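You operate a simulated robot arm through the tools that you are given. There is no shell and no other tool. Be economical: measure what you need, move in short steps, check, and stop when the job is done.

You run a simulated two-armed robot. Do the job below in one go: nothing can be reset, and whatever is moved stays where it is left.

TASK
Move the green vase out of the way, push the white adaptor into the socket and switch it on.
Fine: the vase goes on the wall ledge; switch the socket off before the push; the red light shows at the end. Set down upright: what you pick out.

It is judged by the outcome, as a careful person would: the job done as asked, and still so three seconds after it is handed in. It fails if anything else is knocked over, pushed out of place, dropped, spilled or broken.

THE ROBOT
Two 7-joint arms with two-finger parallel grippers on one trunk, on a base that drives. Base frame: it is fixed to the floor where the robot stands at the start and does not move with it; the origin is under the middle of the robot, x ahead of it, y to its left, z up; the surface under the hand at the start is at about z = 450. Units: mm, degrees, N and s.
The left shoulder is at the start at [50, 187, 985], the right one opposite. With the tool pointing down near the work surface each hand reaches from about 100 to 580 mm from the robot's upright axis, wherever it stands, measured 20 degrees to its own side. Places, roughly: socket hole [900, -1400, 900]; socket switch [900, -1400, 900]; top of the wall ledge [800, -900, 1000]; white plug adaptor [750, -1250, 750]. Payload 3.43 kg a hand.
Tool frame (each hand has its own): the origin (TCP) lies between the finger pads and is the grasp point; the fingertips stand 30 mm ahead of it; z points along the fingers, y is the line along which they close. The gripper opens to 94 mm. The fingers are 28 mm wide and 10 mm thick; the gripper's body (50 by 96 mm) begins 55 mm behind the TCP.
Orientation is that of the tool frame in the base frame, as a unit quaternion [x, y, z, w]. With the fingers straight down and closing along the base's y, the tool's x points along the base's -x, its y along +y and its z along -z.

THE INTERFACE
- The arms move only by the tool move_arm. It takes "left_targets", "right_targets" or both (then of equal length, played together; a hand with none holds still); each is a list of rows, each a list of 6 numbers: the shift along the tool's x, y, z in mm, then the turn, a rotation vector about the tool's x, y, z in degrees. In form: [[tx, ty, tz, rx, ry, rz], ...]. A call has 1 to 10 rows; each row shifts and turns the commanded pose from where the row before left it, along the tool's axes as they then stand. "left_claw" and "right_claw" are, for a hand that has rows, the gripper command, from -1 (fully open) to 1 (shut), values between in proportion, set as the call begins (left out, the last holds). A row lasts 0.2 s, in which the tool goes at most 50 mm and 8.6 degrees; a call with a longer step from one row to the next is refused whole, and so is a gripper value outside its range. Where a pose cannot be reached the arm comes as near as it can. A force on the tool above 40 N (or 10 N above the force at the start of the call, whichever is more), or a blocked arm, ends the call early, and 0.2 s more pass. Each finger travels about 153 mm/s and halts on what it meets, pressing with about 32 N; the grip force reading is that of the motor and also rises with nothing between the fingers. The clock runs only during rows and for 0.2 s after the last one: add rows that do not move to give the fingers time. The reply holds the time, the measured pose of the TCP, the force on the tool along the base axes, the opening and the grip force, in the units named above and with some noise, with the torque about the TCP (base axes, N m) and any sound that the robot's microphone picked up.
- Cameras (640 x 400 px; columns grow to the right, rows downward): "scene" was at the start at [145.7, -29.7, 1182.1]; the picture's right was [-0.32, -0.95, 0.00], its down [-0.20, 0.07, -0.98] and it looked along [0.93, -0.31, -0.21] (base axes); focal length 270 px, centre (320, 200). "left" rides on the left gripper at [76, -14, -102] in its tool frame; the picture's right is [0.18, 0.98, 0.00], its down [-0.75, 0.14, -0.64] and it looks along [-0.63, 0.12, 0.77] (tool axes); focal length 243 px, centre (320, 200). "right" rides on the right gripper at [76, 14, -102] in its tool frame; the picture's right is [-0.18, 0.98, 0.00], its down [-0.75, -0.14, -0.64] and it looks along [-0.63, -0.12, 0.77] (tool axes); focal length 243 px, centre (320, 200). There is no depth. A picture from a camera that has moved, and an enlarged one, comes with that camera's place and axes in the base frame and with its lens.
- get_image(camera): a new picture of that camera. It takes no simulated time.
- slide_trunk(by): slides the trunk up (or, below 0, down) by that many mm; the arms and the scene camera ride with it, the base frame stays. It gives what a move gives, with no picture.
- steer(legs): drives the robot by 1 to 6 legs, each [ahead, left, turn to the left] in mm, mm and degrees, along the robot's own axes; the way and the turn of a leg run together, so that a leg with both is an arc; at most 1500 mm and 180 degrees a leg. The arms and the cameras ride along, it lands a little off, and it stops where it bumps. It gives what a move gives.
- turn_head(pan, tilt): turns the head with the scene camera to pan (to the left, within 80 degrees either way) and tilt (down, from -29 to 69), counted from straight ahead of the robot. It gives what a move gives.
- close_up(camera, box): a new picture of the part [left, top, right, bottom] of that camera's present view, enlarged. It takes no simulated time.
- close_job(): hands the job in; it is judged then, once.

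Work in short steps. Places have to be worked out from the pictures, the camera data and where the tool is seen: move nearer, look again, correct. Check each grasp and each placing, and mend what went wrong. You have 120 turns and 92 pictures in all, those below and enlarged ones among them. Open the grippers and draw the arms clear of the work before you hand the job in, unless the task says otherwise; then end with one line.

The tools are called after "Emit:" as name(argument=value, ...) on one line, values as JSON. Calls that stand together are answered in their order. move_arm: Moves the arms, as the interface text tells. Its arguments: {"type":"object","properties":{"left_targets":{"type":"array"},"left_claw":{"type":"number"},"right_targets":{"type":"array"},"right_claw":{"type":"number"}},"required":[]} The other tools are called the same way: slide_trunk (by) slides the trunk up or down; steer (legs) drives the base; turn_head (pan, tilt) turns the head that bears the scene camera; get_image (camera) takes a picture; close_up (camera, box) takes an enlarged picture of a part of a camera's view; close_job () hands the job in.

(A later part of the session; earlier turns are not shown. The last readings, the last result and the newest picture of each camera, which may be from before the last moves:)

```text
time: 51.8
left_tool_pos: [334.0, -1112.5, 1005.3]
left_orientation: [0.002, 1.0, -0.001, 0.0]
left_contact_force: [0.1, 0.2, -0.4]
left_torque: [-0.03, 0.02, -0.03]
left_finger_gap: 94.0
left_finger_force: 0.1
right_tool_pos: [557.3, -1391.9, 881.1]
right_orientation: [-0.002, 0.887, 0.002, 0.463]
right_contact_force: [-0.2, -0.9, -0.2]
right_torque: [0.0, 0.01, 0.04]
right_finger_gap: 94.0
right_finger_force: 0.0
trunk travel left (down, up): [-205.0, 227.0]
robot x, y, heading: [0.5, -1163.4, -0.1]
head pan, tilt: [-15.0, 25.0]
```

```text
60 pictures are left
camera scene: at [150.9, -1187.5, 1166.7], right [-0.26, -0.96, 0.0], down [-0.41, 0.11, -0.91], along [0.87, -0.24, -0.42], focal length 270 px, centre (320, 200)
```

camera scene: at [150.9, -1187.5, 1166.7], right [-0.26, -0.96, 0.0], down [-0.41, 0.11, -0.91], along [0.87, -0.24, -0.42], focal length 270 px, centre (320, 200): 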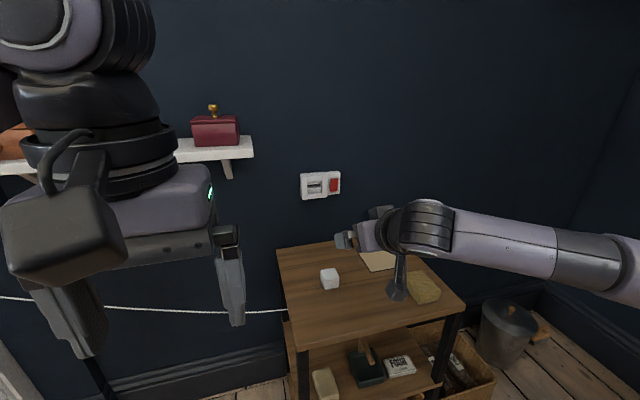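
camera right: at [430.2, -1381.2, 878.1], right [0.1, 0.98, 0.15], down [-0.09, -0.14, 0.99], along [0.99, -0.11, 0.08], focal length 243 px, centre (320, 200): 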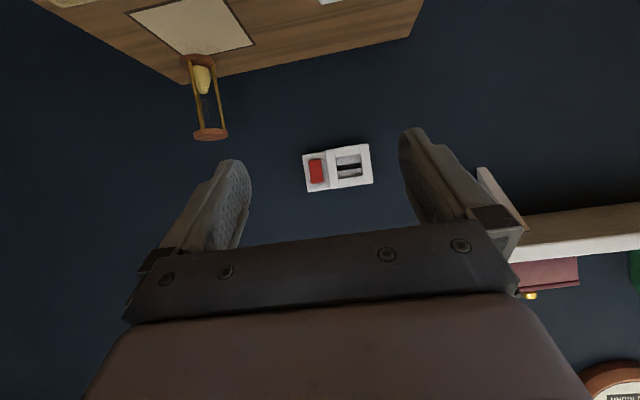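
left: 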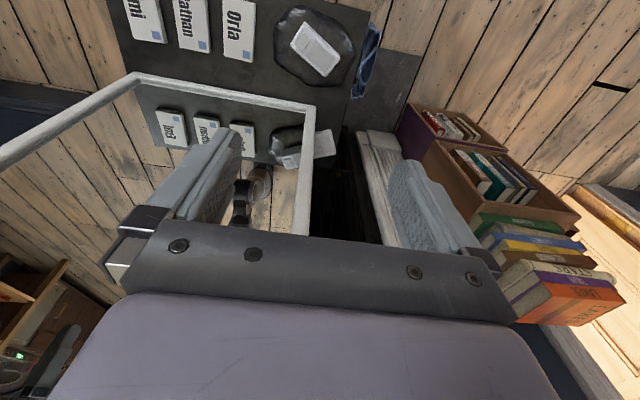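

I enlarge the socket from the head-on wrist camera and the table items.

Emit:
close_up(camera="right", box=[292, 136, 384, 200])

Emit:
close_up(camera="scene", box=[290, 160, 354, 204])

Emit:
close_up(camera="scene", box=[310, 260, 350, 295])

```text
6.25 times, centred on (338, 168) of right
camera zoom: at [430.2, -1381.2, 878.1], right [0.1, 0.98, 0.15], down [-0.09, -0.14, 0.99], along [0.99, -0.11, 0.08], focal length 1516 px, centre (208, 400)
```

zoom: 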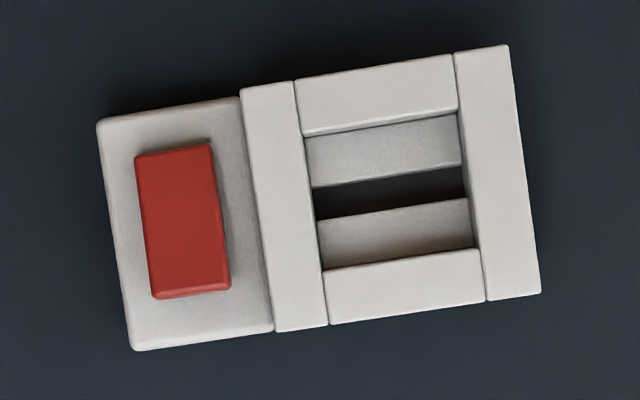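

```text
9.09 times, centred on (322, 182) of scene
camera zoom: at [150.9, -1187.5, 1166.7], right [-0.26, -0.96, 0.0], down [-0.41, 0.11, -0.91], along [0.87, -0.24, -0.42], focal length 2450 px, centre (302, 364)
```

zoom: 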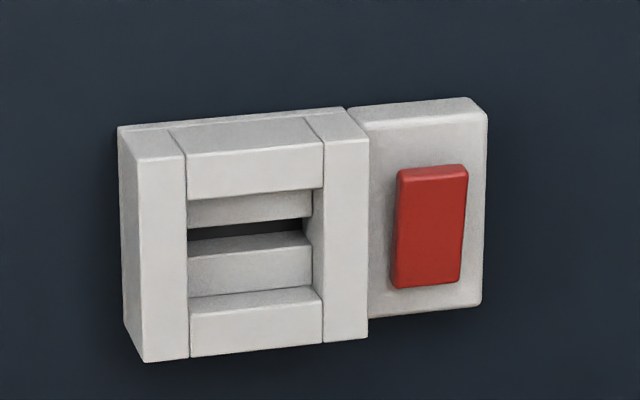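

```text
11.43 times, centred on (330, 278) of scene
camera zoom: at [150.9, -1187.5, 1166.7], right [-0.26, -0.96, 0.0], down [-0.41, 0.11, -0.91], along [0.87, -0.24, -0.42], focal length 3080 px, centre (206, -686)
```

zoom: 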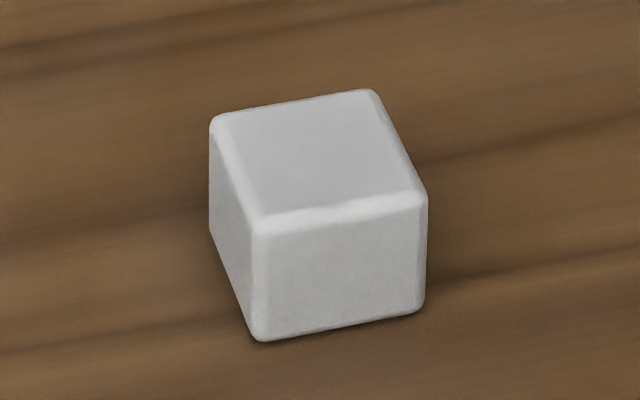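

Socket slit centre ≈[~890,-1369,859] in a recess whose mouth is ≈47×42 mm; rocker centre ≈[~872,-1430,858], and its bottom seems pressed in (on, as is usual). I close the fingers and drive ahead to press the rocker's top.

Emit:
move_arm(right_targets=[[0, 0, 0, 0, 0, 0], [0, 0, 0, 0, 0, 0], [0, 0, 0, 0, 0, 0], [0, 0, 0, 0, 0, 0]], right_claw=1)

Emit:
steer(legs=[[170, 0, 0]])

Emit:
get_image(camera="right")

Emit:
get_image(camera="scene")

```text
time: 52.8
left_tool_pos: [334.5, -1110.3, 1005.7]
left_orientation: [0.002, 1.0, -0.001, -0.001]
left_contact_force: [-0.3, 0.4, -0.5]
left_torque: [0.0, -0.03, 0.0]
left_finger_gap: 94.1
left_finger_force: 0.0
right_tool_pos: [558.2, -1392.6, 881.2]
right_orientation: [-0.002, 0.887, 0.002, 0.462]
right_contact_force: [0.5, -1.1, -0.9]
right_torque: [0.0, 0.01, -0.01]
right_finger_gap: 0.0
right_finger_force: 31.9
trunk travel left (down, up): [-205.0, 227.0]
robot x, y, heading: [4.6, -1163.8, -0.4]
head pan, tilt: [-15.0, 25.0]
```

```text
time: 54.2
left_tool_pos: [504.6, -1111.1, 1005.6]
left_orientation: [0.0, 1.0, 0.0, 0.0]
left_contact_force: [0.0, -0.1, -0.7]
left_torque: [0.0, 0.02, 0.03]
left_finger_gap: 94.1
left_finger_force: 0.1
right_tool_pos: [729.7, -1392.4, 880.4]
right_orientation: [-0.002, 0.887, 0.003, 0.462]
right_contact_force: [0.8, -0.3, -0.2]
right_torque: [0.01, 0.0, 0.01]
right_finger_gap: 0.0
right_finger_force: 32.1
trunk travel left (down, up): [-205.0, 227.0]
robot x, y, heading: [176.3, -1161.7, 0.1]
head pan, tilt: [-15.0, 25.0]
```

```text
56 pictures are left
camera right: at [601.3, -1380.9, 877.9], right [0.1, 0.98, 0.15], down [-0.09, -0.14, 0.99], along [0.99, -0.11, 0.08], focal length 243 px, centre (320, 200)
```

right: 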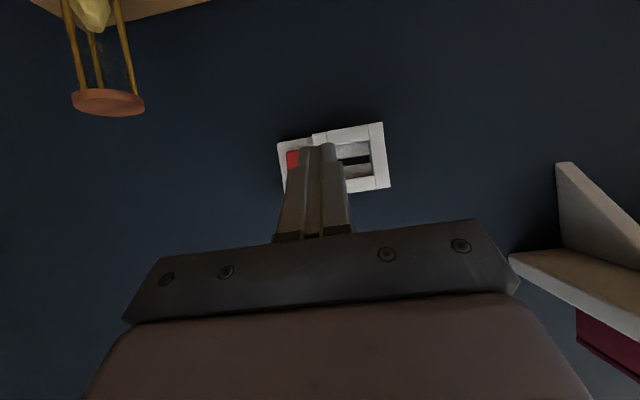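

```text
55 pictures are left
camera scene: at [321.7, -1187.7, 1166.6], right [-0.26, -0.97, 0.0], down [-0.41, 0.11, -0.91], along [0.87, -0.24, -0.42], focal length 270 px, centre (320, 200)
```

scene: 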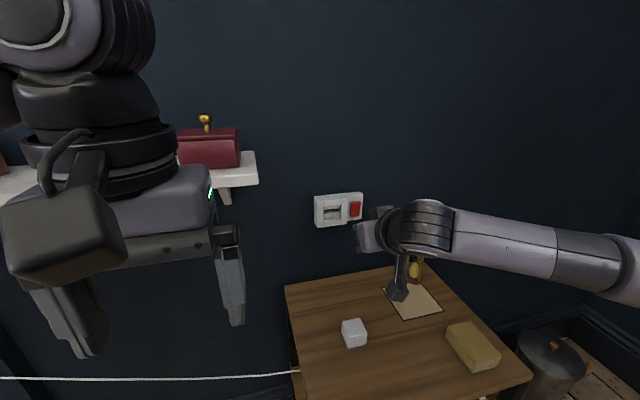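

Emit:
close_up(camera="scene", box=[305, 185, 369, 230])

Emit:
close_up(camera="right", box=[270, 115, 400, 200])

```text
8.89 times, centred on (337, 208) of scene
camera zoom: at [321.7, -1187.7, 1166.6], right [-0.26, -0.97, 0.0], down [-0.41, 0.11, -0.91], along [0.87, -0.24, -0.42], focal length 2395 px, centre (169, 133)
```

zoom: 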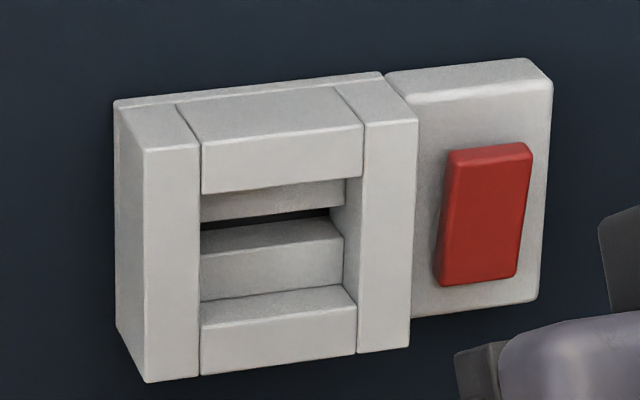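

```text
4.71 times, centred on (335, 158) of right
camera zoom: at [601.3, -1380.9, 877.9], right [0.1, 0.98, 0.15], down [-0.09, -0.14, 0.99], along [0.99, -0.11, 0.08], focal length 1142 px, centre (249, 400)
```

zoom: 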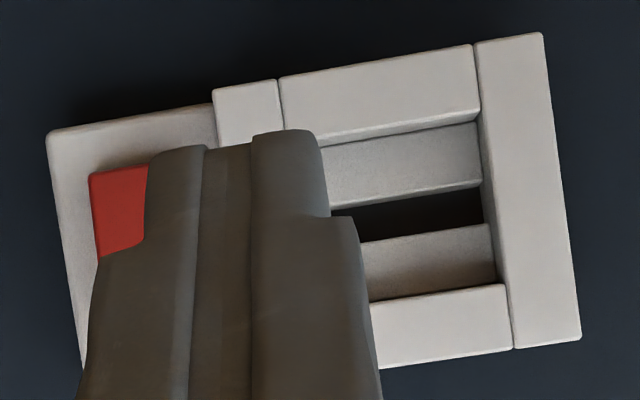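

Rocker's top stands proud, its bottom is in. Refined: frame front x≈877, opening centre y≈-1369.3, z≈858.6; rocker centre ≈[~873,-1428,861]. I move the closed tip before the rocker's upper part.

Emit:
move_arm(right_targets=[[-20.9, -18, 28.2, 0, 0, 0], [-20.9, -18, 28.2, 0, 0, 0], [0, 0, 0, 0, 0, 0]])

Emit:
close_up(camera="scene", box=[305, 175, 419, 255])

Emit:
get_image(camera="right")

```text
time: 55.0
left_tool_pos: [504.3, -1110.9, 1003.8]
left_orientation: [0.001, 1.0, 0.001, -0.001]
left_contact_force: [-0.3, 0.3, 0.2]
left_torque: [-0.02, 0.02, 0.0]
left_finger_gap: 94.0
left_finger_force: 0.1
right_tool_pos: [801.3, -1427.9, 881.3]
right_orientation: [-0.002, 0.887, 0.002, 0.462]
right_contact_force: [-0.4, 0.0, 0.7]
right_torque: [-0.01, 0.03, -0.02]
right_finger_gap: 0.3
right_finger_force: 32.2
trunk travel left (down, up): [-205.0, 227.0]
robot x, y, heading: [176.4, -1159.7, -0.2]
head pan, tilt: [-15.0, 25.0]
```

```text
5.00 times, centred on (362, 215) of scene
camera zoom: at [321.5, -1187.7, 1166.7], right [-0.26, -0.97, 0.0], down [-0.41, 0.11, -0.91], along [0.87, -0.24, -0.42], focal length 1347 px, centre (110, 125)
```

zoom: 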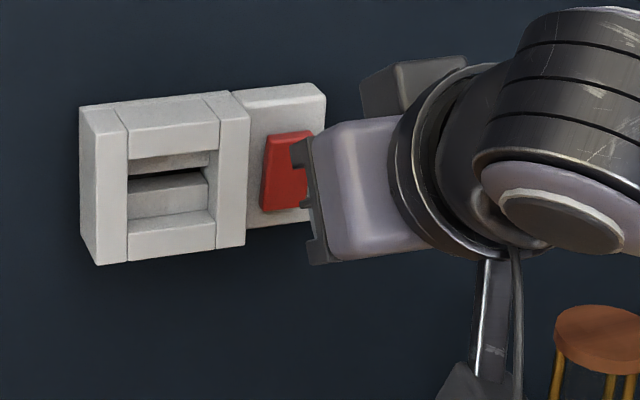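

```text
51 pictures are left
camera right: at [673.6, -1417.1, 879.1], right [0.1, 0.98, 0.15], down [-0.09, -0.14, 0.99], along [0.99, -0.11, 0.08], focal length 243 px, centre (320, 200)
```

right: 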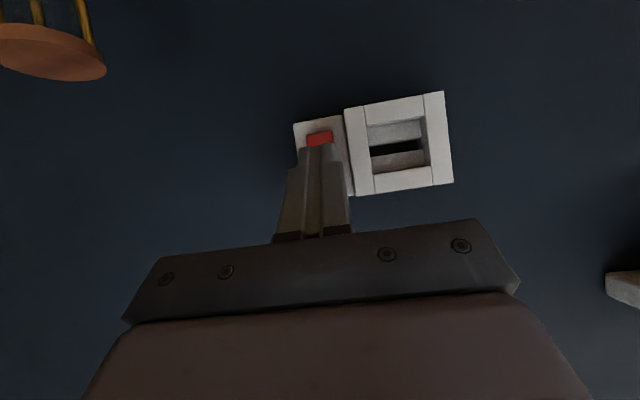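

Aligned on the rocker. I advance 28 mm, then creep.

Emit:
move_arm(right_targets=[[-9.2, 0, 10.8, 0, 0, 0], [-8, 0, 11.5, 0, 0, 0], [-1.2, 0, 1.6, 0, 0, 0], [-1.2, 0, 1.6, 0, 0, 0], [-1.2, 0, 1.6, 0, 0, 0], [-1.2, 0, 1.6, 0, 0, 0], [-1.2, 0, 1.6, 0, 0, 0], [0, 0, 0, 0, 0, 0]])

```text
time: 56.8
left_tool_pos: [503.8, -1110.9, 1004.1]
left_orientation: [0.001, 1.0, 0.001, 0.0]
left_contact_force: [-0.2, -0.2, 0.0]
left_torque: [0.02, 0.02, 0.0]
left_finger_gap: 93.8
left_finger_force: 0.1
right_tool_pos: [837.3, -1427.8, 883.8]
right_orientation: [-0.002, 0.887, 0.002, 0.462]
right_contact_force: [0.3, 0.0, -0.2]
right_torque: [-0.01, -0.02, 0.04]
right_finger_gap: 0.0
right_finger_force: 31.3
trunk travel left (down, up): [-205.0, 227.0]
robot x, y, heading: [178.1, -1163.4, -0.3]
head pan, tilt: [-15.0, 25.0]
```

No contact yet (tip ≈ x 870). I keep creeping.

Emit:
move_arm(right_targets=[[-1.2, 0, 1.6, 0, 0, 0], [-1.2, 0, 1.6, 0, 0, 0], [-1.2, 0, 1.6, 0, 0, 0], [-1.2, 0, 1.6, 0, 0, 0], [-1.2, 0, 1.6, 0, 0, 0], [0, 0, 0, 0, 0, 0]])

Emit:
close_up(camera="scene", box=[305, 175, 419, 255])

```text
time: 58.2
left_tool_pos: [503.2, -1110.9, 1004.9]
left_orientation: [0.001, 1.0, 0.0, 0.0]
left_contact_force: [0.5, 0.3, -0.2]
left_torque: [-0.01, 0.02, 0.03]
left_finger_gap: 94.3
left_finger_force: 0.0
right_tool_pos: [847.4, -1426.7, 884.4]
right_orientation: [-0.003, 0.887, 0.003, 0.462]
right_contact_force: [-0.1, 0.9, 0.0]
right_torque: [0.01, -0.02, 0.01]
right_finger_gap: 0.0
right_finger_force: 31.9
trunk travel left (down, up): [-205.0, 227.0]
robot x, y, heading: [173.7, -1164.0, 0.0]
head pan, tilt: [-15.0, 25.0]
```

```text
5.00 times, centred on (362, 215) of scene
camera zoom: at [321.5, -1187.7, 1166.7], right [-0.26, -0.97, 0.0], down [-0.41, 0.11, -0.91], along [0.87, -0.24, -0.42], focal length 1347 px, centre (110, 125)
```

zoom: 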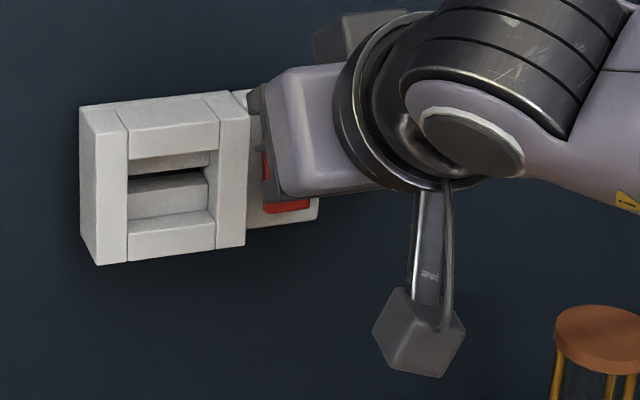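

Emit:
move_arm(right_targets=[[-1.2, 0, 1.6, 0, 0, 0], [-1.2, 0, 1.6, 0, 0, 0], [-1.2, 0, 1.6, 0, 0, 0], [-1.2, 0, 1.6, 0, 0, 0], [-1.2, 0, 1.6, 0, 0, 0], [0, 0, 0, 0, 0, 0]])

Emit:
get_image(camera="right")

```text
time: 59.3
left_tool_pos: [501.4, -1111.5, 1005.2]
left_orientation: [0.002, 1.0, 0.0, 0.002]
left_contact_force: [-0.8, 0.0, 0.4]
left_torque: [0.0, -0.03, -0.02]
left_finger_gap: 94.0
left_finger_force: 0.1
right_tool_pos: [850.0, -1427.2, 883.9]
right_orientation: [-0.003, 0.888, 0.003, 0.46]
right_contact_force: [-20.6, -1.4, 5.0]
right_torque: [-0.04, -0.03, 0.0]
right_finger_gap: 0.0
right_finger_force: 31.8
trunk travel left (down, up): [-205.0, 227.0]
robot x, y, heading: [171.9, -1163.5, 0.1]
head pan, tilt: [-15.0, 25.0]
stopped in row 5 (right hand): the force on the tool passed its limit at 44 N (the readings are from after the stop); the commanded pose is now the measured one
```

```text
49 pictures are left
camera right: at [722.4, -1416.1, 882.8], right [0.1, 0.98, 0.15], down [-0.09, -0.14, 0.99], along [0.99, -0.11, 0.07], focal length 243 px, centre (320, 200)
```

right: 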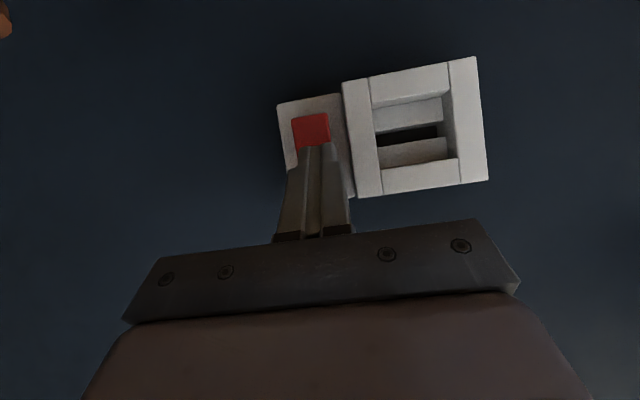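

44 N contact, no click reported. I back off and look at the rocker.

Emit:
move_arm(right_targets=[[23, 0, -32.8, 0, 0, 0], [23, 0, -32.8, 0, 0, 0], [0, 0, 0, 0, 0, 0]])

Emit:
close_up(camera="scene", box=[305, 185, 369, 230])

```text
time: 60.1
left_tool_pos: [503.4, -1112.5, 1005.6]
left_orientation: [0.001, 1.0, -0.001, 0.0]
left_contact_force: [0.1, -0.6, 0.0]
left_torque: [0.01, 0.0, 0.0]
left_finger_gap: 94.0
left_finger_force: 0.0
right_tool_pos: [769.1, -1428.3, 883.2]
right_orientation: [-0.002, 0.889, 0.002, 0.458]
right_contact_force: [0.0, 0.1, -0.6]
right_torque: [-0.01, -0.02, 0.0]
right_finger_gap: 0.1
right_finger_force: 32.0
trunk travel left (down, up): [-205.0, 227.0]
robot x, y, heading: [173.4, -1165.5, -0.5]
head pan, tilt: [-15.0, 25.0]
```

```text
8.89 times, centred on (337, 208) of scene
camera zoom: at [321.0, -1187.9, 1166.7], right [-0.26, -0.97, 0.0], down [-0.41, 0.11, -0.91], along [0.87, -0.24, -0.42], focal length 2395 px, centre (169, 133)
```

zoom: 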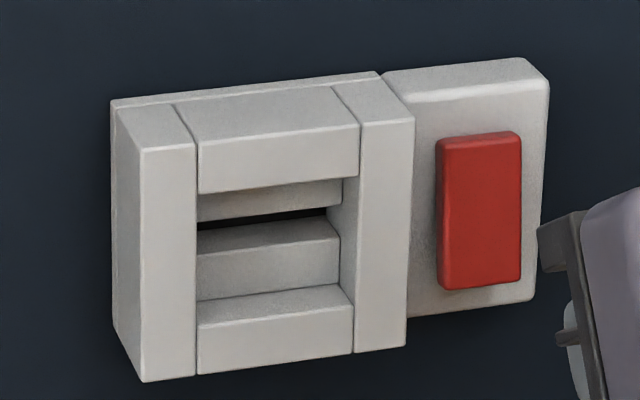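

The rocker has flipped (top now in = off). Now for the adaptor: I pitch the hand to 50° below horizontal, open it and move above it.

Emit:
move_arm(right_targets=[[0, 0, 0, 0, 7.3, 0], [0, 0, 0, 0, 7.3, 0], [36, 17.3, 5.6, 0, 0, 0], [36, 17.3, 5.6, 0, 0, 0], [36, 17.3, 5.6, 0, 0, 0], [36, 17.3, 5.6, 0, 0, 0], [0, 0, 0, 0, 0, 0]], right_claw=-1)

Emit:
get_image(camera="right")

Emit:
turn_head(pan=-15, tilt=40)

Emit:
get_image(camera="scene")

```text
time: 61.7
left_tool_pos: [502.9, -1112.0, 1005.7]
left_orientation: [0.002, 1.0, 0.0, 0.0]
left_contact_force: [0.8, 0.8, 0.1]
left_torque: [0.02, 0.0, 0.04]
left_finger_gap: 94.1
left_finger_force: 0.1
right_tool_pos: [675.9, -1357.5, 772.7]
right_orientation: [-0.002, 0.94, 0.003, 0.342]
right_contact_force: [0.5, 0.2, 0.0]
right_torque: [0.02, 0.01, -0.04]
right_finger_gap: 93.9
right_finger_force: 0.0
trunk travel left (down, up): [-205.0, 227.0]
robot x, y, heading: [179.0, -1163.1, -0.1]
head pan, tilt: [-15.0, 25.0]
```

```text
47 pictures are left
camera right: at [552.4, -1345.9, 802.8], right [0.14, 0.98, 0.12], down [0.16, -0.14, 0.98], along [0.98, -0.11, -0.18], focal length 243 px, centre (320, 200)
```

right: 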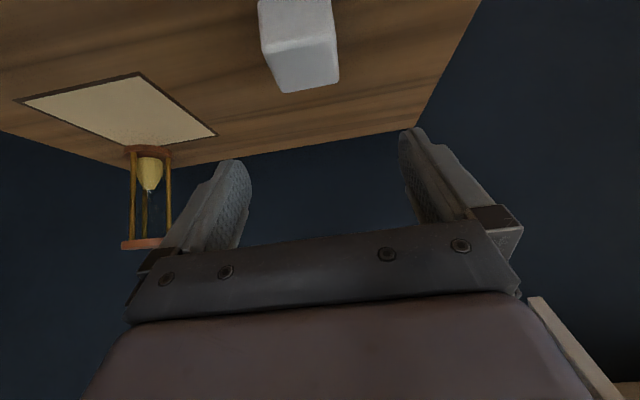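

```text
time: 62.5
left_tool_pos: [503.5, -1111.1, 1004.4]
left_orientation: [0.002, 1.0, 0.001, 0.0]
left_contact_force: [0.6, -0.3, 0.4]
left_torque: [0.03, -0.01, -0.01]
left_finger_gap: 94.0
left_finger_force: 0.0
right_tool_pos: [676.7, -1356.6, 772.6]
right_orientation: [-0.002, 0.94, 0.001, 0.342]
right_contact_force: [-0.9, 0.1, -0.4]
right_torque: [0.01, 0.01, -0.03]
right_finger_gap: 93.7
right_finger_force: 0.0
trunk travel left (down, up): [-205.0, 227.0]
robot x, y, heading: [174.9, -1164.2, 0.1]
head pan, tilt: [-15.0, 40.0]
```

```text
46 pictures are left
camera scene: at [314.1, -1186.1, 1143.4], right [-0.26, -0.97, 0.0], down [-0.62, 0.17, -0.77], along [0.74, -0.2, -0.64], focal length 270 px, centre (320, 200)
```

scene: 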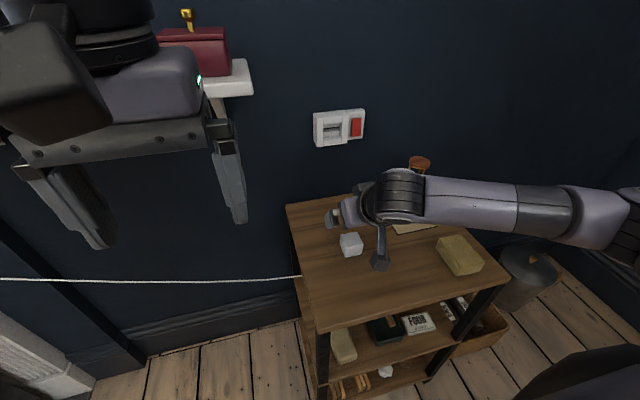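

Emit:
close_up(camera="scene", box=[325, 220, 381, 265])

Emit:
close_up(camera="right", box=[240, 0, 360, 110])

```text
8.89 times, centred on (353, 242) of scene
camera zoom: at [314.1, -1186.1, 1143.4], right [-0.26, -0.97, 0.0], down [-0.62, 0.17, -0.77], along [0.74, -0.2, -0.64], focal length 2395 px, centre (27, -178)
```

zoom: 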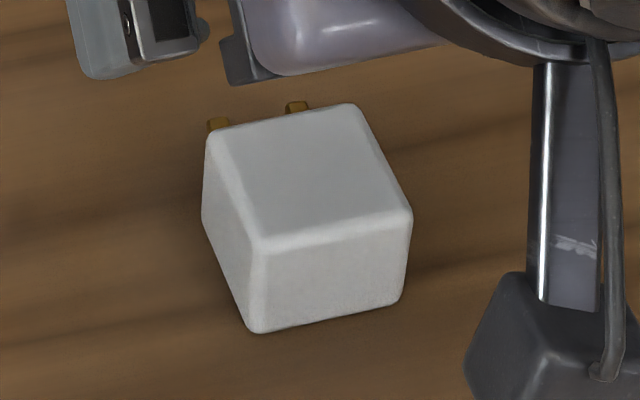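

```text
3.64 times, centred on (300, 55) of right
camera zoom: at [552.7, -1346.0, 803.0], right [0.14, 0.98, 0.12], down [0.17, -0.14, 0.98], along [0.98, -0.11, -0.18], focal length 882 px, centre (393, 727)
```

zoom: 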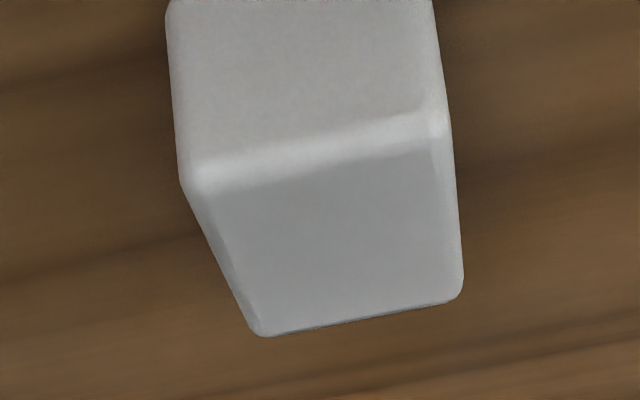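

Adaptor measured: x≈676–716, y≈-1383..-1343, z 643–678, square to the wall. I descend with the open fingers around its rear half.

Emit:
move_arm(right_targets=[[30.5, -2.7, 33.3, 0, 0, 0], [30.5, -2.7, 33.3, 0, 0, 0], [0, 0, 0, 0, 0, 0]])

Emit:
get_image(camera="right")

Emit:
close_up(camera="scene", box=[315, 190, 425, 275])

```text
time: 63.1
left_tool_pos: [501.8, -1111.6, 1005.4]
left_orientation: [0.002, 1.0, 0.0, 0.001]
left_contact_force: [-0.1, 0.3, 0.2]
left_torque: [0.0, 0.02, 0.03]
left_finger_gap: 94.0
left_finger_force: 0.1
right_tool_pos: [671.3, -1363.0, 693.4]
right_orientation: [-0.003, 0.938, 0.002, 0.347]
right_contact_force: [-6.9, -0.5, 7.4]
right_torque: [-0.37, 0.17, -0.34]
right_finger_gap: 93.7
right_finger_force: 0.0
trunk travel left (down, up): [-205.0, 227.0]
robot x, y, heading: [172.2, -1163.1, -0.2]
head pan, tilt: [-15.0, 40.0]
stopped in row 3 (right hand): the force on the tool passed its limit at 57 N (the readings are from after the stop); the commanded pose is now the measured one
```

```text
43 pictures are left
camera right: at [548.4, -1350.6, 721.2], right [0.13, 0.98, 0.12], down [0.16, -0.14, 0.98], along [0.98, -0.11, -0.17], focal length 243 px, centre (320, 200)
```

right: 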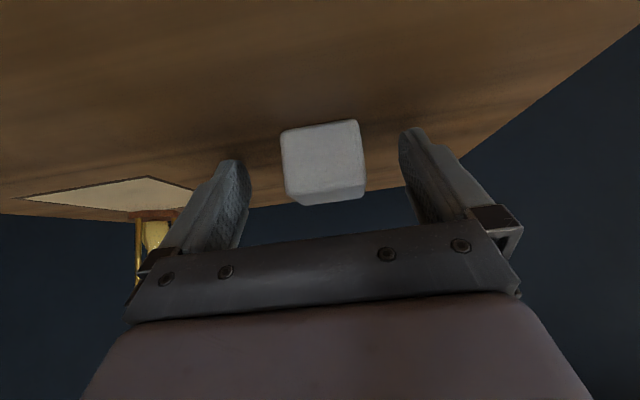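

```text
4.71 times, centred on (370, 232) of scene
camera zoom: at [313.3, -1185.9, 1143.7], right [-0.26, -0.96, 0.0], down [-0.62, 0.17, -0.77], along [0.74, -0.2, -0.64], focal length 1268 px, centre (85, 47)
```

zoom: 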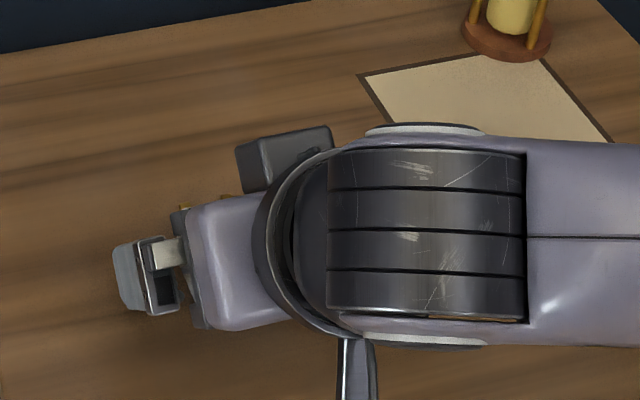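

The fingertip touched the table: so the table is at z≈660 (this makes both cameras agree), the adaptor centre ≈[683,-1359,677]. I back up a little, and shift rearward so the fingers hold its rear half.

Emit:
move_arm(right_targets=[[5.9, 3, -10.2, 0, 0, 0], [0, 0, 0, 0, 0, 0]])

Emit:
close_up(camera="right", box=[200, 90, 460, 250])

```text
time: 63.7
left_tool_pos: [504.1, -1110.4, 1003.7]
left_orientation: [0.002, 1.0, 0.001, 0.001]
left_contact_force: [-0.4, 0.4, -0.1]
left_torque: [0.0, -0.02, -0.03]
left_finger_gap: 94.0
left_finger_force: 0.0
right_tool_pos: [663.0, -1360.8, 694.3]
right_orientation: [-0.002, 0.939, 0.002, 0.345]
right_contact_force: [0.2, 0.3, 0.6]
right_torque: [0.01, 0.03, 0.03]
right_finger_gap: 94.1
right_finger_force: 0.1
trunk travel left (down, up): [-205.0, 227.0]
robot x, y, heading: [173.8, -1165.4, -0.1]
head pan, tilt: [-15.0, 40.0]
```

```text
2.46 times, centred on (330, 170) of right
camera zoom: at [538.4, -1348.7, 723.6], right [0.14, 0.98, 0.12], down [0.16, -0.14, 0.98], along [0.98, -0.11, -0.17], focal length 597 px, centre (295, 274)
```

zoom: 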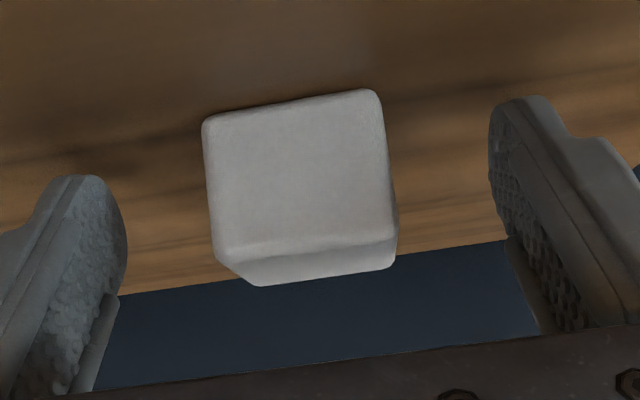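

No contact now. I raise 2 mm and close on the adaptor.

Emit:
move_arm(right_targets=[[0, 1, -3, 0, 0, 0], [0, 0, 0, 0, 0, 0]])

Emit:
move_arm(right_targets=[[0, 0, 0, 0, 0, 0], [0, 0, 0, 0, 0, 0], [0, 0, 0, 0, 0, 0], [0, 0, 0, 0, 0, 0]], right_claw=1)

Emit:
close_up(camera="right", box=[200, 90, 460, 250])

```text
time: 64.3
left_tool_pos: [504.1, -1110.9, 1004.7]
left_orientation: [0.002, 1.0, 0.0, 0.0]
left_contact_force: [0.0, 0.2, -0.1]
left_torque: [0.02, 0.04, -0.01]
left_finger_gap: 94.1
left_finger_force: 0.1
right_tool_pos: [661.8, -1358.5, 696.5]
right_orientation: [-0.001, 0.938, 0.001, 0.346]
right_contact_force: [0.6, -1.0, 0.4]
right_torque: [-0.02, 0.01, -0.02]
right_finger_gap: 93.9
right_finger_force: 0.0
trunk travel left (down, up): [-205.0, 227.0]
robot x, y, heading: [177.9, -1167.6, -0.3]
head pan, tilt: [-15.0, 40.0]
```

```text
time: 65.3
left_tool_pos: [502.3, -1111.7, 1003.8]
left_orientation: [0.002, 1.0, 0.0, 0.0]
left_contact_force: [0.4, -0.1, -0.2]
left_torque: [-0.02, -0.01, -0.05]
left_finger_gap: 93.8
left_finger_force: 0.0
right_tool_pos: [661.6, -1359.2, 695.8]
right_orientation: [-0.002, 0.938, 0.001, 0.346]
right_contact_force: [-0.3, 0.1, 0.3]
right_torque: [-0.02, -0.01, 0.01]
right_finger_gap: 41.1
right_finger_force: 32.0
trunk travel left (down, up): [-205.0, 227.0]
robot x, y, heading: [174.7, -1166.6, -0.2]
head pan, tilt: [-15.0, 40.0]
```

```text
2.46 times, centred on (330, 170) of right
camera zoom: at [536.6, -1347.6, 725.8], right [0.13, 0.98, 0.12], down [0.16, -0.14, 0.98], along [0.98, -0.11, -0.17], focal length 597 px, centre (295, 274)
```

zoom: 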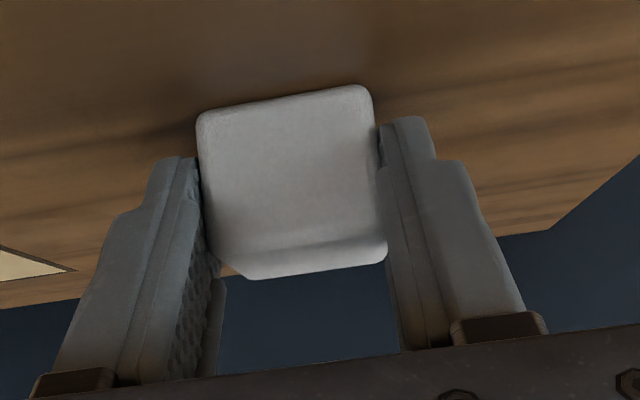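

Gripped (41 mm). I lift 180 mm.

Emit:
move_arm(right_targets=[[-6.5, 0, -7.6, 0, 0, 0], [-19.5, 0, -22.8, 0, 0, 0], [-29.2, 0, -34.2, 0, 0, 0], [-29.2, 0, -34.2, 0, 0, 0], [-29.2, 0, -34.2, 0, 0, 0], [-4.5, 0, -5.3, 0, 0, 0], [0, 0, 0, 0, 0, 0]])

Emit:
get_image(camera="right")

Emit:
turn_head(pan=-15, tilt=28)

Emit:
get_image(camera="scene")

```text
time: 66.9
left_tool_pos: [504.7, -1112.2, 1004.4]
left_orientation: [0.002, 1.0, 0.0, 0.0]
left_contact_force: [0.0, -0.4, 0.0]
left_torque: [-0.03, -0.03, 0.03]
left_finger_gap: 94.1
left_finger_force: 0.0
right_tool_pos: [660.4, -1358.8, 876.3]
right_orientation: [-0.001, 0.938, 0.001, 0.346]
right_contact_force: [-0.5, 0.1, -0.9]
right_torque: [0.0, 0.05, -0.01]
right_finger_gap: 41.4
right_finger_force: 31.8
trunk travel left (down, up): [-205.0, 227.0]
robot x, y, heading: [175.5, -1162.9, -0.4]
head pan, tilt: [-15.0, 40.0]
```

```text
39 pictures are left
camera right: at [536.5, -1347.1, 906.1], right [0.13, 0.98, 0.12], down [0.16, -0.14, 0.98], along [0.98, -0.11, -0.17], focal length 243 px, centre (320, 200)
```

right: 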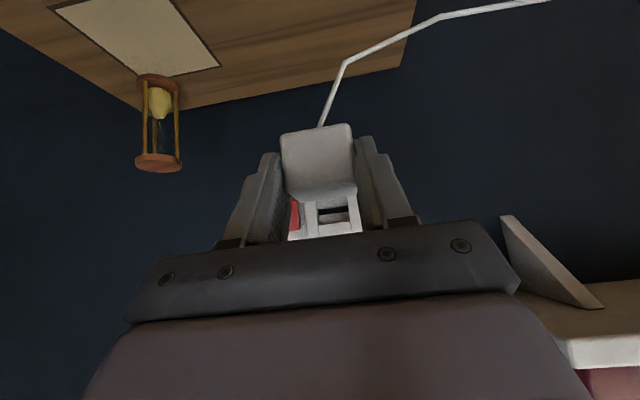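

```text
time: 67.7
left_tool_pos: [504.3, -1111.8, 1004.7]
left_orientation: [0.003, 1.0, 0.0, 0.0]
left_contact_force: [0.0, 0.3, 1.2]
left_torque: [0.02, 0.01, -0.02]
left_finger_gap: 93.8
left_finger_force: 0.1
right_tool_pos: [661.2, -1358.2, 875.6]
right_orientation: [-0.002, 0.938, 0.002, 0.346]
right_contact_force: [-0.6, 0.6, -1.3]
right_torque: [-0.01, 0.01, 0.0]
right_finger_gap: 41.0
right_finger_force: 32.2
trunk travel left (down, up): [-205.0, 227.0]
robot x, y, heading: [176.9, -1164.1, -0.3]
head pan, tilt: [-15.0, 28.0]
```

```text
38 pictures are left
camera scene: at [320.1, -1187.8, 1161.8], right [-0.26, -0.96, 0.0], down [-0.45, 0.12, -0.88], along [0.85, -0.23, -0.47], focal length 270 px, centre (320, 200)
```

scene: 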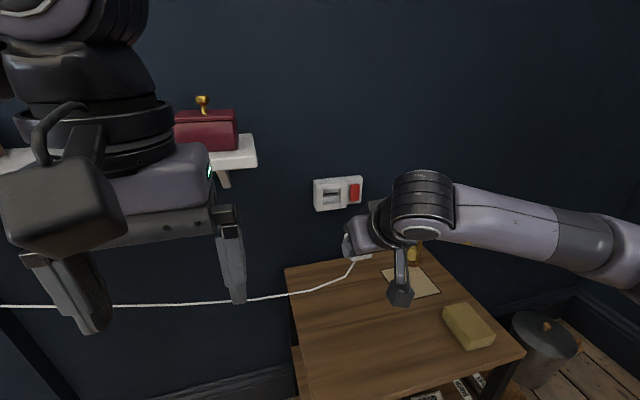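

Adaptor is held with its cable trailing. I move to the staging point in front of the recess.

Emit:
move_arm(right_targets=[[-36, -3.7, 29.8, 0, 0, 0], [-36, -3.7, 29.8, 0, 0, 0], [-36, -3.7, 29.8, 0, 0, 0], [0, 0, 0, 0, 0, 0]])

Emit:
close_up(camera="scene", box=[300, 160, 396, 226])

Emit:
close_up(camera="right", box=[230, 90, 430, 230])

```text
time: 68.7
left_tool_pos: [503.0, -1110.5, 1005.4]
left_orientation: [0.002, 1.0, 0.0, 0.0]
left_contact_force: [0.0, 0.2, -0.1]
left_torque: [0.0, 0.01, 0.0]
left_finger_gap: 94.1
left_finger_force: 0.1
right_tool_pos: [800.7, -1369.6, 878.2]
right_orientation: [-0.003, 0.938, 0.002, 0.346]
right_contact_force: [-0.3, -0.4, -0.7]
right_torque: [-0.01, 0.03, -0.03]
right_finger_gap: 41.3
right_finger_force: 32.1
trunk travel left (down, up): [-205.0, 227.0]
robot x, y, heading: [174.1, -1162.7, -0.3]
head pan, tilt: [-15.0, 28.0]
```

```text
6.06 times, centred on (348, 193) of scene
camera zoom: at [320.1, -1187.8, 1161.9], right [-0.26, -0.96, 0.0], down [-0.45, 0.12, -0.88], along [0.85, -0.23, -0.47], focal length 1633 px, centre (150, 242)
```

zoom: 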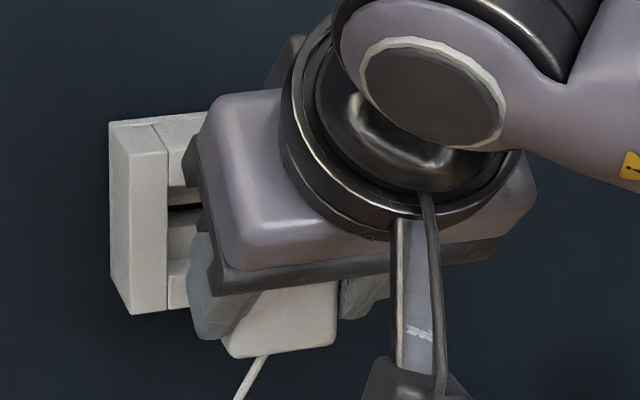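

```text
2.86 times, centred on (330, 160) of right
camera zoom: at [675.8, -1358.7, 908.5], right [0.13, 0.98, 0.12], down [0.16, -0.14, 0.98], along [0.98, -0.11, -0.17], focal length 693 px, centre (291, 314)
```

zoom: 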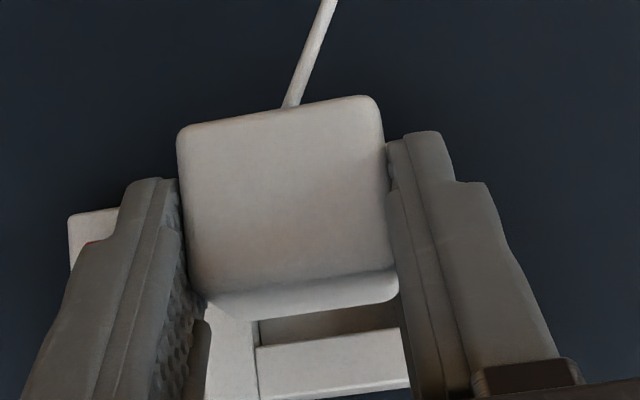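

Estimates show the adaptor within ~2 mm of the opening centre, slightly high. I lower 1.5 mm, advance 18 mm and check from both cameras.

Emit:
move_arm(right_targets=[[-6, 0, 7, 0, 0, 0], [-6.6, 0, 5.9, 0, 0, 0], [0, 0, 0, 0, 0, 0]])

Emit:
close_up(camera="scene", box=[300, 160, 396, 226])

Emit:
close_up(camera="right", box=[230, 90, 430, 230])

```text
time: 69.5
left_tool_pos: [502.9, -1111.6, 1004.9]
left_orientation: [0.003, 1.0, 0.0, 0.0]
left_contact_force: [0.6, -1.4, 0.2]
left_torque: [0.0, -0.02, 0.0]
left_finger_gap: 94.0
left_finger_force: 0.0
right_tool_pos: [817.8, -1370.0, 878.3]
right_orientation: [-0.002, 0.938, 0.001, 0.346]
right_contact_force: [0.2, -0.4, -1.0]
right_torque: [-0.03, 0.01, -0.01]
right_finger_gap: 41.2
right_finger_force: 31.6
trunk travel left (down, up): [-205.0, 227.0]
robot x, y, heading: [174.1, -1164.4, -0.1]
head pan, tilt: [-15.0, 28.0]
```

```text
6.06 times, centred on (348, 193) of scene
camera zoom: at [320.1, -1187.8, 1161.9], right [-0.26, -0.96, 0.0], down [-0.45, 0.12, -0.88], along [0.85, -0.23, -0.47], focal length 1633 px, centre (150, 242)
```

zoom: 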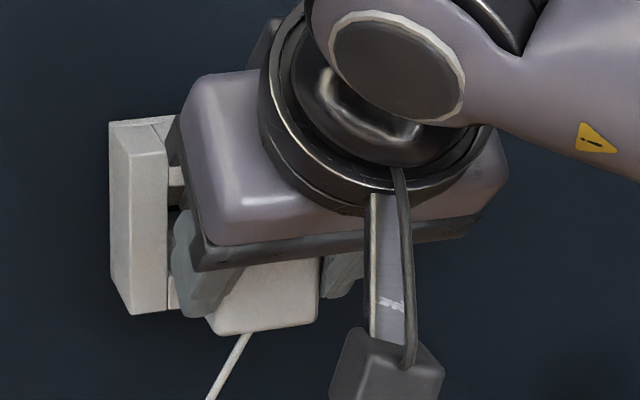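

```text
2.86 times, centred on (330, 160) of right
camera zoom: at [693.4, -1357.9, 907.9], right [0.13, 0.98, 0.12], down [0.16, -0.14, 0.98], along [0.98, -0.11, -0.17], focal length 693 px, centre (291, 314)
```

zoom: 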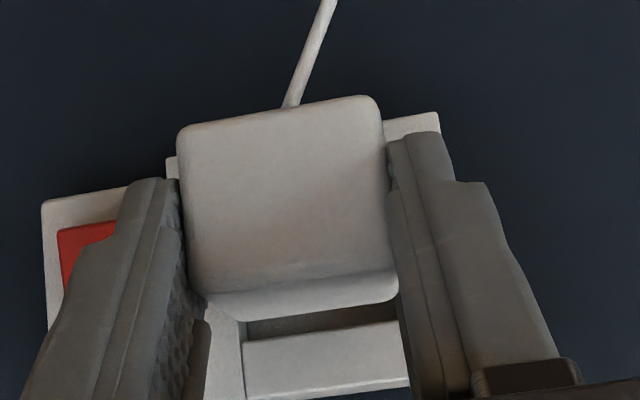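

Measured in the same camera: adaptor top z≈876–877 vs opening top 879.4, y within 1 mm. I lower 1 mm and creep forward watching force.

Emit:
move_arm(right_targets=[[0.7, 0.7, 0.8, 0, 0, 0], [-2.28, 0, 1.95, 0, 0, 0], [-2.28, 0, 1.95, 0, 0, 0], [-2.28, 0, 1.95, 0, 0, 0], [-2.28, 0, 1.95, 0, 0, 0], [-2.28, 0, 1.95, 0, 0, 0], [0, 0, 0, 0, 0, 0]])

Emit:
close_up(camera="right", box=[230, 90, 430, 230])

```text
time: 71.1
left_tool_pos: [503.5, -1111.4, 1004.1]
left_orientation: [0.002, 1.0, 0.0, 0.0]
left_contact_force: [0.7, 0.5, -0.9]
left_torque: [-0.04, -0.01, 0.02]
left_finger_gap: 94.0
left_finger_force: 0.1
right_tool_pos: [833.5, -1368.5, 878.3]
right_orientation: [-0.002, 0.939, 0.002, 0.345]
right_contact_force: [-0.3, -0.4, -1.0]
right_torque: [0.0, -0.02, 0.01]
right_finger_gap: 41.2
right_finger_force: 32.1
trunk travel left (down, up): [-205.0, 227.0]
robot x, y, heading: [172.9, -1163.8, -0.2]
head pan, tilt: [-15.0, 28.0]
```

```text
2.86 times, centred on (330, 160) of right
camera zoom: at [708.6, -1357.5, 907.5], right [0.13, 0.98, 0.12], down [0.16, -0.14, 0.98], along [0.98, -0.11, -0.17], focal length 693 px, centre (291, 314)
```

zoom: 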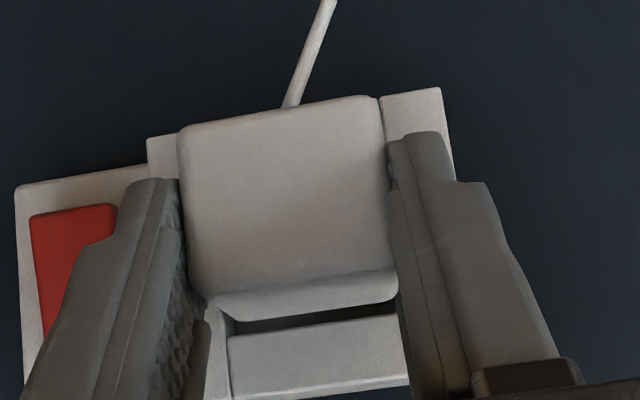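

No contact yet; the adaptor looks ~1.5–2 mm too far toward -y. I correct by +1.7 mm and creep on.

Emit:
move_arm(right_targets=[[0, 1.7, 0, 0, 0, 0], [-1.52, 0, 1.3, 0, 0, 0], [-1.52, 0, 1.3, 0, 0, 0], [-1.52, 0, 1.3, 0, 0, 0], [-1.52, 0, 1.3, 0, 0, 0], [-1.52, 0, 1.3, 0, 0, 0], [0, 0, 0, 0, 0, 0]])

Emit:
close_up(camera="right", box=[230, 90, 430, 230])

```text
time: 72.7
left_tool_pos: [502.8, -1111.4, 1004.8]
left_orientation: [0.002, 1.0, 0.0, -0.001]
left_contact_force: [0.2, 0.4, -0.4]
left_torque: [0.0, 0.02, 0.04]
left_finger_gap: 93.9
left_finger_force: 0.0
right_tool_pos: [842.6, -1367.1, 877.9]
right_orientation: [-0.002, 0.938, 0.001, 0.346]
right_contact_force: [-3.8, 0.3, -0.8]
right_torque: [0.0, 0.11, -0.02]
right_finger_gap: 41.3
right_finger_force: 31.9
trunk travel left (down, up): [-205.0, 227.0]
robot x, y, heading: [174.9, -1161.3, -0.4]
head pan, tilt: [-15.0, 28.0]
```

```text
2.86 times, centred on (330, 160) of right
camera zoom: at [718.5, -1355.6, 907.5], right [0.13, 0.98, 0.12], down [0.16, -0.14, 0.98], along [0.98, -0.11, -0.17], focal length 693 px, centre (291, 314)
```

zoom: 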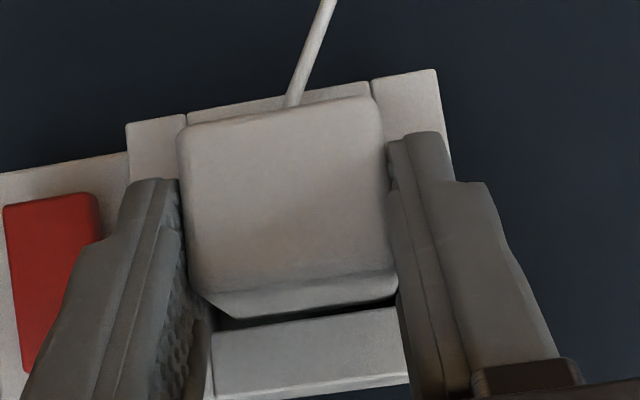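

A light 4 N resistance appears. I push on in 2 mm steps.

Emit:
move_arm(right_targets=[[-1.52, 0, 1.3, 0, 0, 0], [-1.52, 0, 1.3, 0, 0, 0], [0, 0, 0, 0, 0, 0]])

Emit:
close_up(camera="right", box=[230, 90, 430, 230])

```text
time: 73.5
left_tool_pos: [503.9, -1111.6, 1004.8]
left_orientation: [0.001, 1.0, -0.001, 0.001]
left_contact_force: [0.4, -0.1, 0.3]
left_torque: [0.01, -0.01, -0.04]
left_finger_gap: 94.3
left_finger_force: 0.1
right_tool_pos: [843.8, -1367.7, 877.5]
right_orientation: [-0.001, 0.939, 0.0, 0.344]
right_contact_force: [-26.8, -1.8, -0.9]
right_torque: [0.0, 0.5, -0.11]
right_finger_gap: 41.3
right_finger_force: 31.7
trunk travel left (down, up): [-205.0, 227.0]
robot x, y, heading: [168.8, -1163.3, -0.1]
head pan, tilt: [-15.0, 28.0]
```

```text
2.86 times, centred on (330, 160) of right
camera zoom: at [719.5, -1355.3, 908.0], right [0.14, 0.98, 0.12], down [0.16, -0.14, 0.98], along [0.98, -0.11, -0.18], focal length 693 px, centre (291, 314)
```

zoom: 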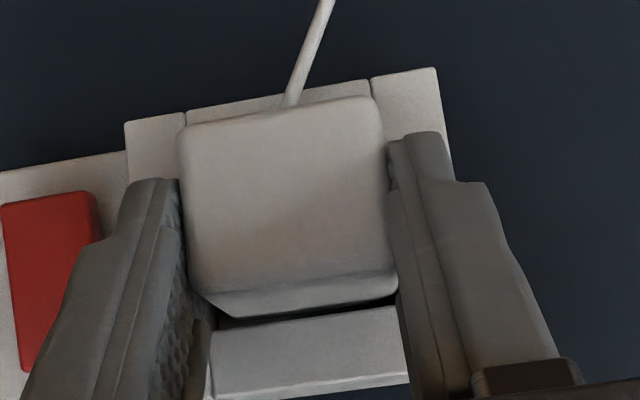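

Firm stop, contact centred at pin height (z≈859, y≈-1369): pins appear to be in the slit with insertion resistance. I push a little harder.

Emit:
move_arm(right_targets=[[-0.76, 0, 0.65, 0, 0, 0], [-0.76, 0, 0.65, 0, 0, 0], [-0.76, 0, 0.65, 0, 0, 0], [-0.76, 0, 0.65, 0, 0, 0], [0, 0, 0, 0, 0, 0]])

Emit:
close_up(camera="scene", box=[300, 150, 396, 226])

```text
time: 74.2
left_tool_pos: [501.0, -1112.4, 1004.9]
left_orientation: [0.002, 1.0, 0.0, 0.001]
left_contact_force: [-0.2, 0.1, -0.1]
left_torque: [0.01, -0.03, 0.01]
left_finger_gap: 94.3
left_finger_force: 0.0
right_tool_pos: [846.0, -1366.2, 879.1]
right_orientation: [-0.003, 0.939, 0.001, 0.344]
right_contact_force: [-16.8, -1.8, 7.6]
right_torque: [0.09, 0.0, 0.09]
right_finger_gap: 41.4
right_finger_force: 31.9
trunk travel left (down, up): [-205.0, 227.0]
robot x, y, heading: [173.0, -1162.5, -0.5]
head pan, tilt: [-15.0, 28.0]
stopped in row 3 (right hand): the force on the tool passed its limit at 42 N (the readings are from after the stop); the commanded pose is now the measured one
```

```text
5.26 times, centred on (348, 188) of scene
camera zoom: at [317.3, -1188.1, 1162.4], right [-0.26, -0.96, 0.0], down [-0.45, 0.12, -0.88], along [0.85, -0.23, -0.47], focal length 1418 px, centre (173, 263)
```

zoom: 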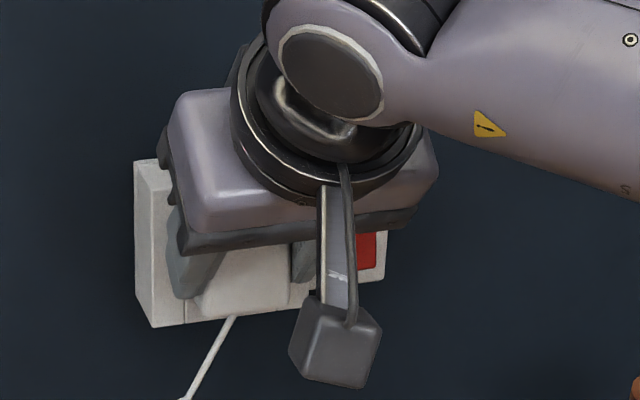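

Now the fingertips touch the frame (torque shows contact at the tips). I check the wrist view for slip before releasing.

Emit:
close_up(camera="right", box=[230, 90, 430, 230])

```text
2.86 times, centred on (330, 160) of right
camera zoom: at [721.4, -1355.4, 909.0], right [0.13, 0.98, 0.12], down [0.16, -0.14, 0.98], along [0.98, -0.11, -0.18], focal length 693 px, centre (291, 314)
```

zoom: 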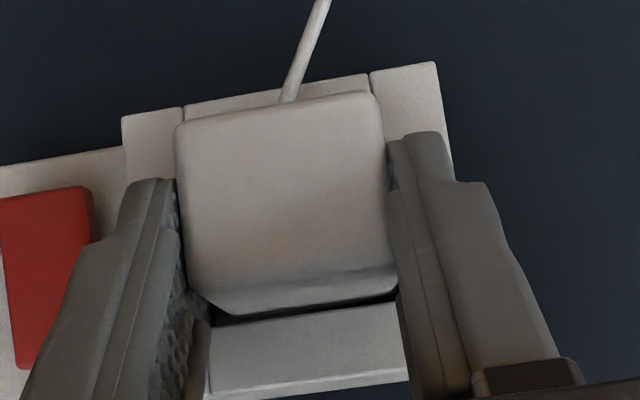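

The adaptor slipped a bit in the grip rather than going further; the front is ≈8 mm into the recess with pins in the slit. I ease the fingers open slightly to see whether it stays.

Emit:
move_arm(right_targets=[[0, 0, 0, 0, 0, 0], [0, 0, 0, 0, 0, 0]], right_claw=0.0)

Emit:
close_up(camera="right", box=[230, 90, 430, 230])

```text
time: 74.8
left_tool_pos: [500.6, -1111.5, 1005.8]
left_orientation: [0.002, 1.0, 0.0, 0.001]
left_contact_force: [0.6, 0.3, 0.4]
left_torque: [-0.01, -0.05, -0.03]
left_finger_gap: 93.6
left_finger_force: 0.1
right_tool_pos: [845.1, -1366.9, 878.2]
right_orientation: [-0.003, 0.939, 0.001, 0.343]
right_contact_force: [-23.1, -3.9, 9.7]
right_torque: [0.11, 0.08, 0.4]
right_finger_gap: 42.2
right_finger_force: 0.0
trunk travel left (down, up): [-205.0, 227.0]
robot x, y, heading: [176.6, -1164.4, -0.2]
head pan, tilt: [-15.0, 28.0]
```

```text
2.86 times, centred on (330, 160) of right
camera zoom: at [721.4, -1355.4, 908.6], right [0.13, 0.98, 0.12], down [0.16, -0.14, 0.98], along [0.98, -0.11, -0.18], focal length 693 px, centre (291, 314)
```

zoom: 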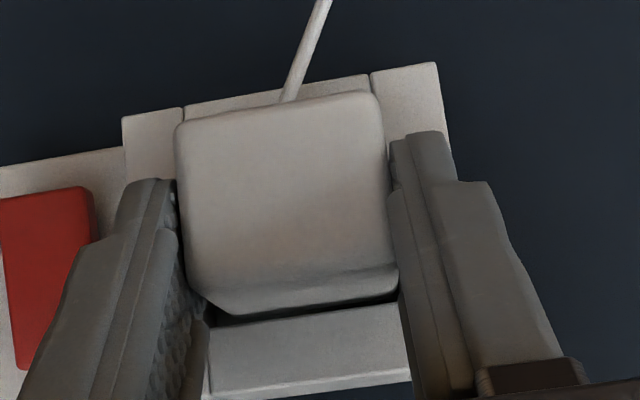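

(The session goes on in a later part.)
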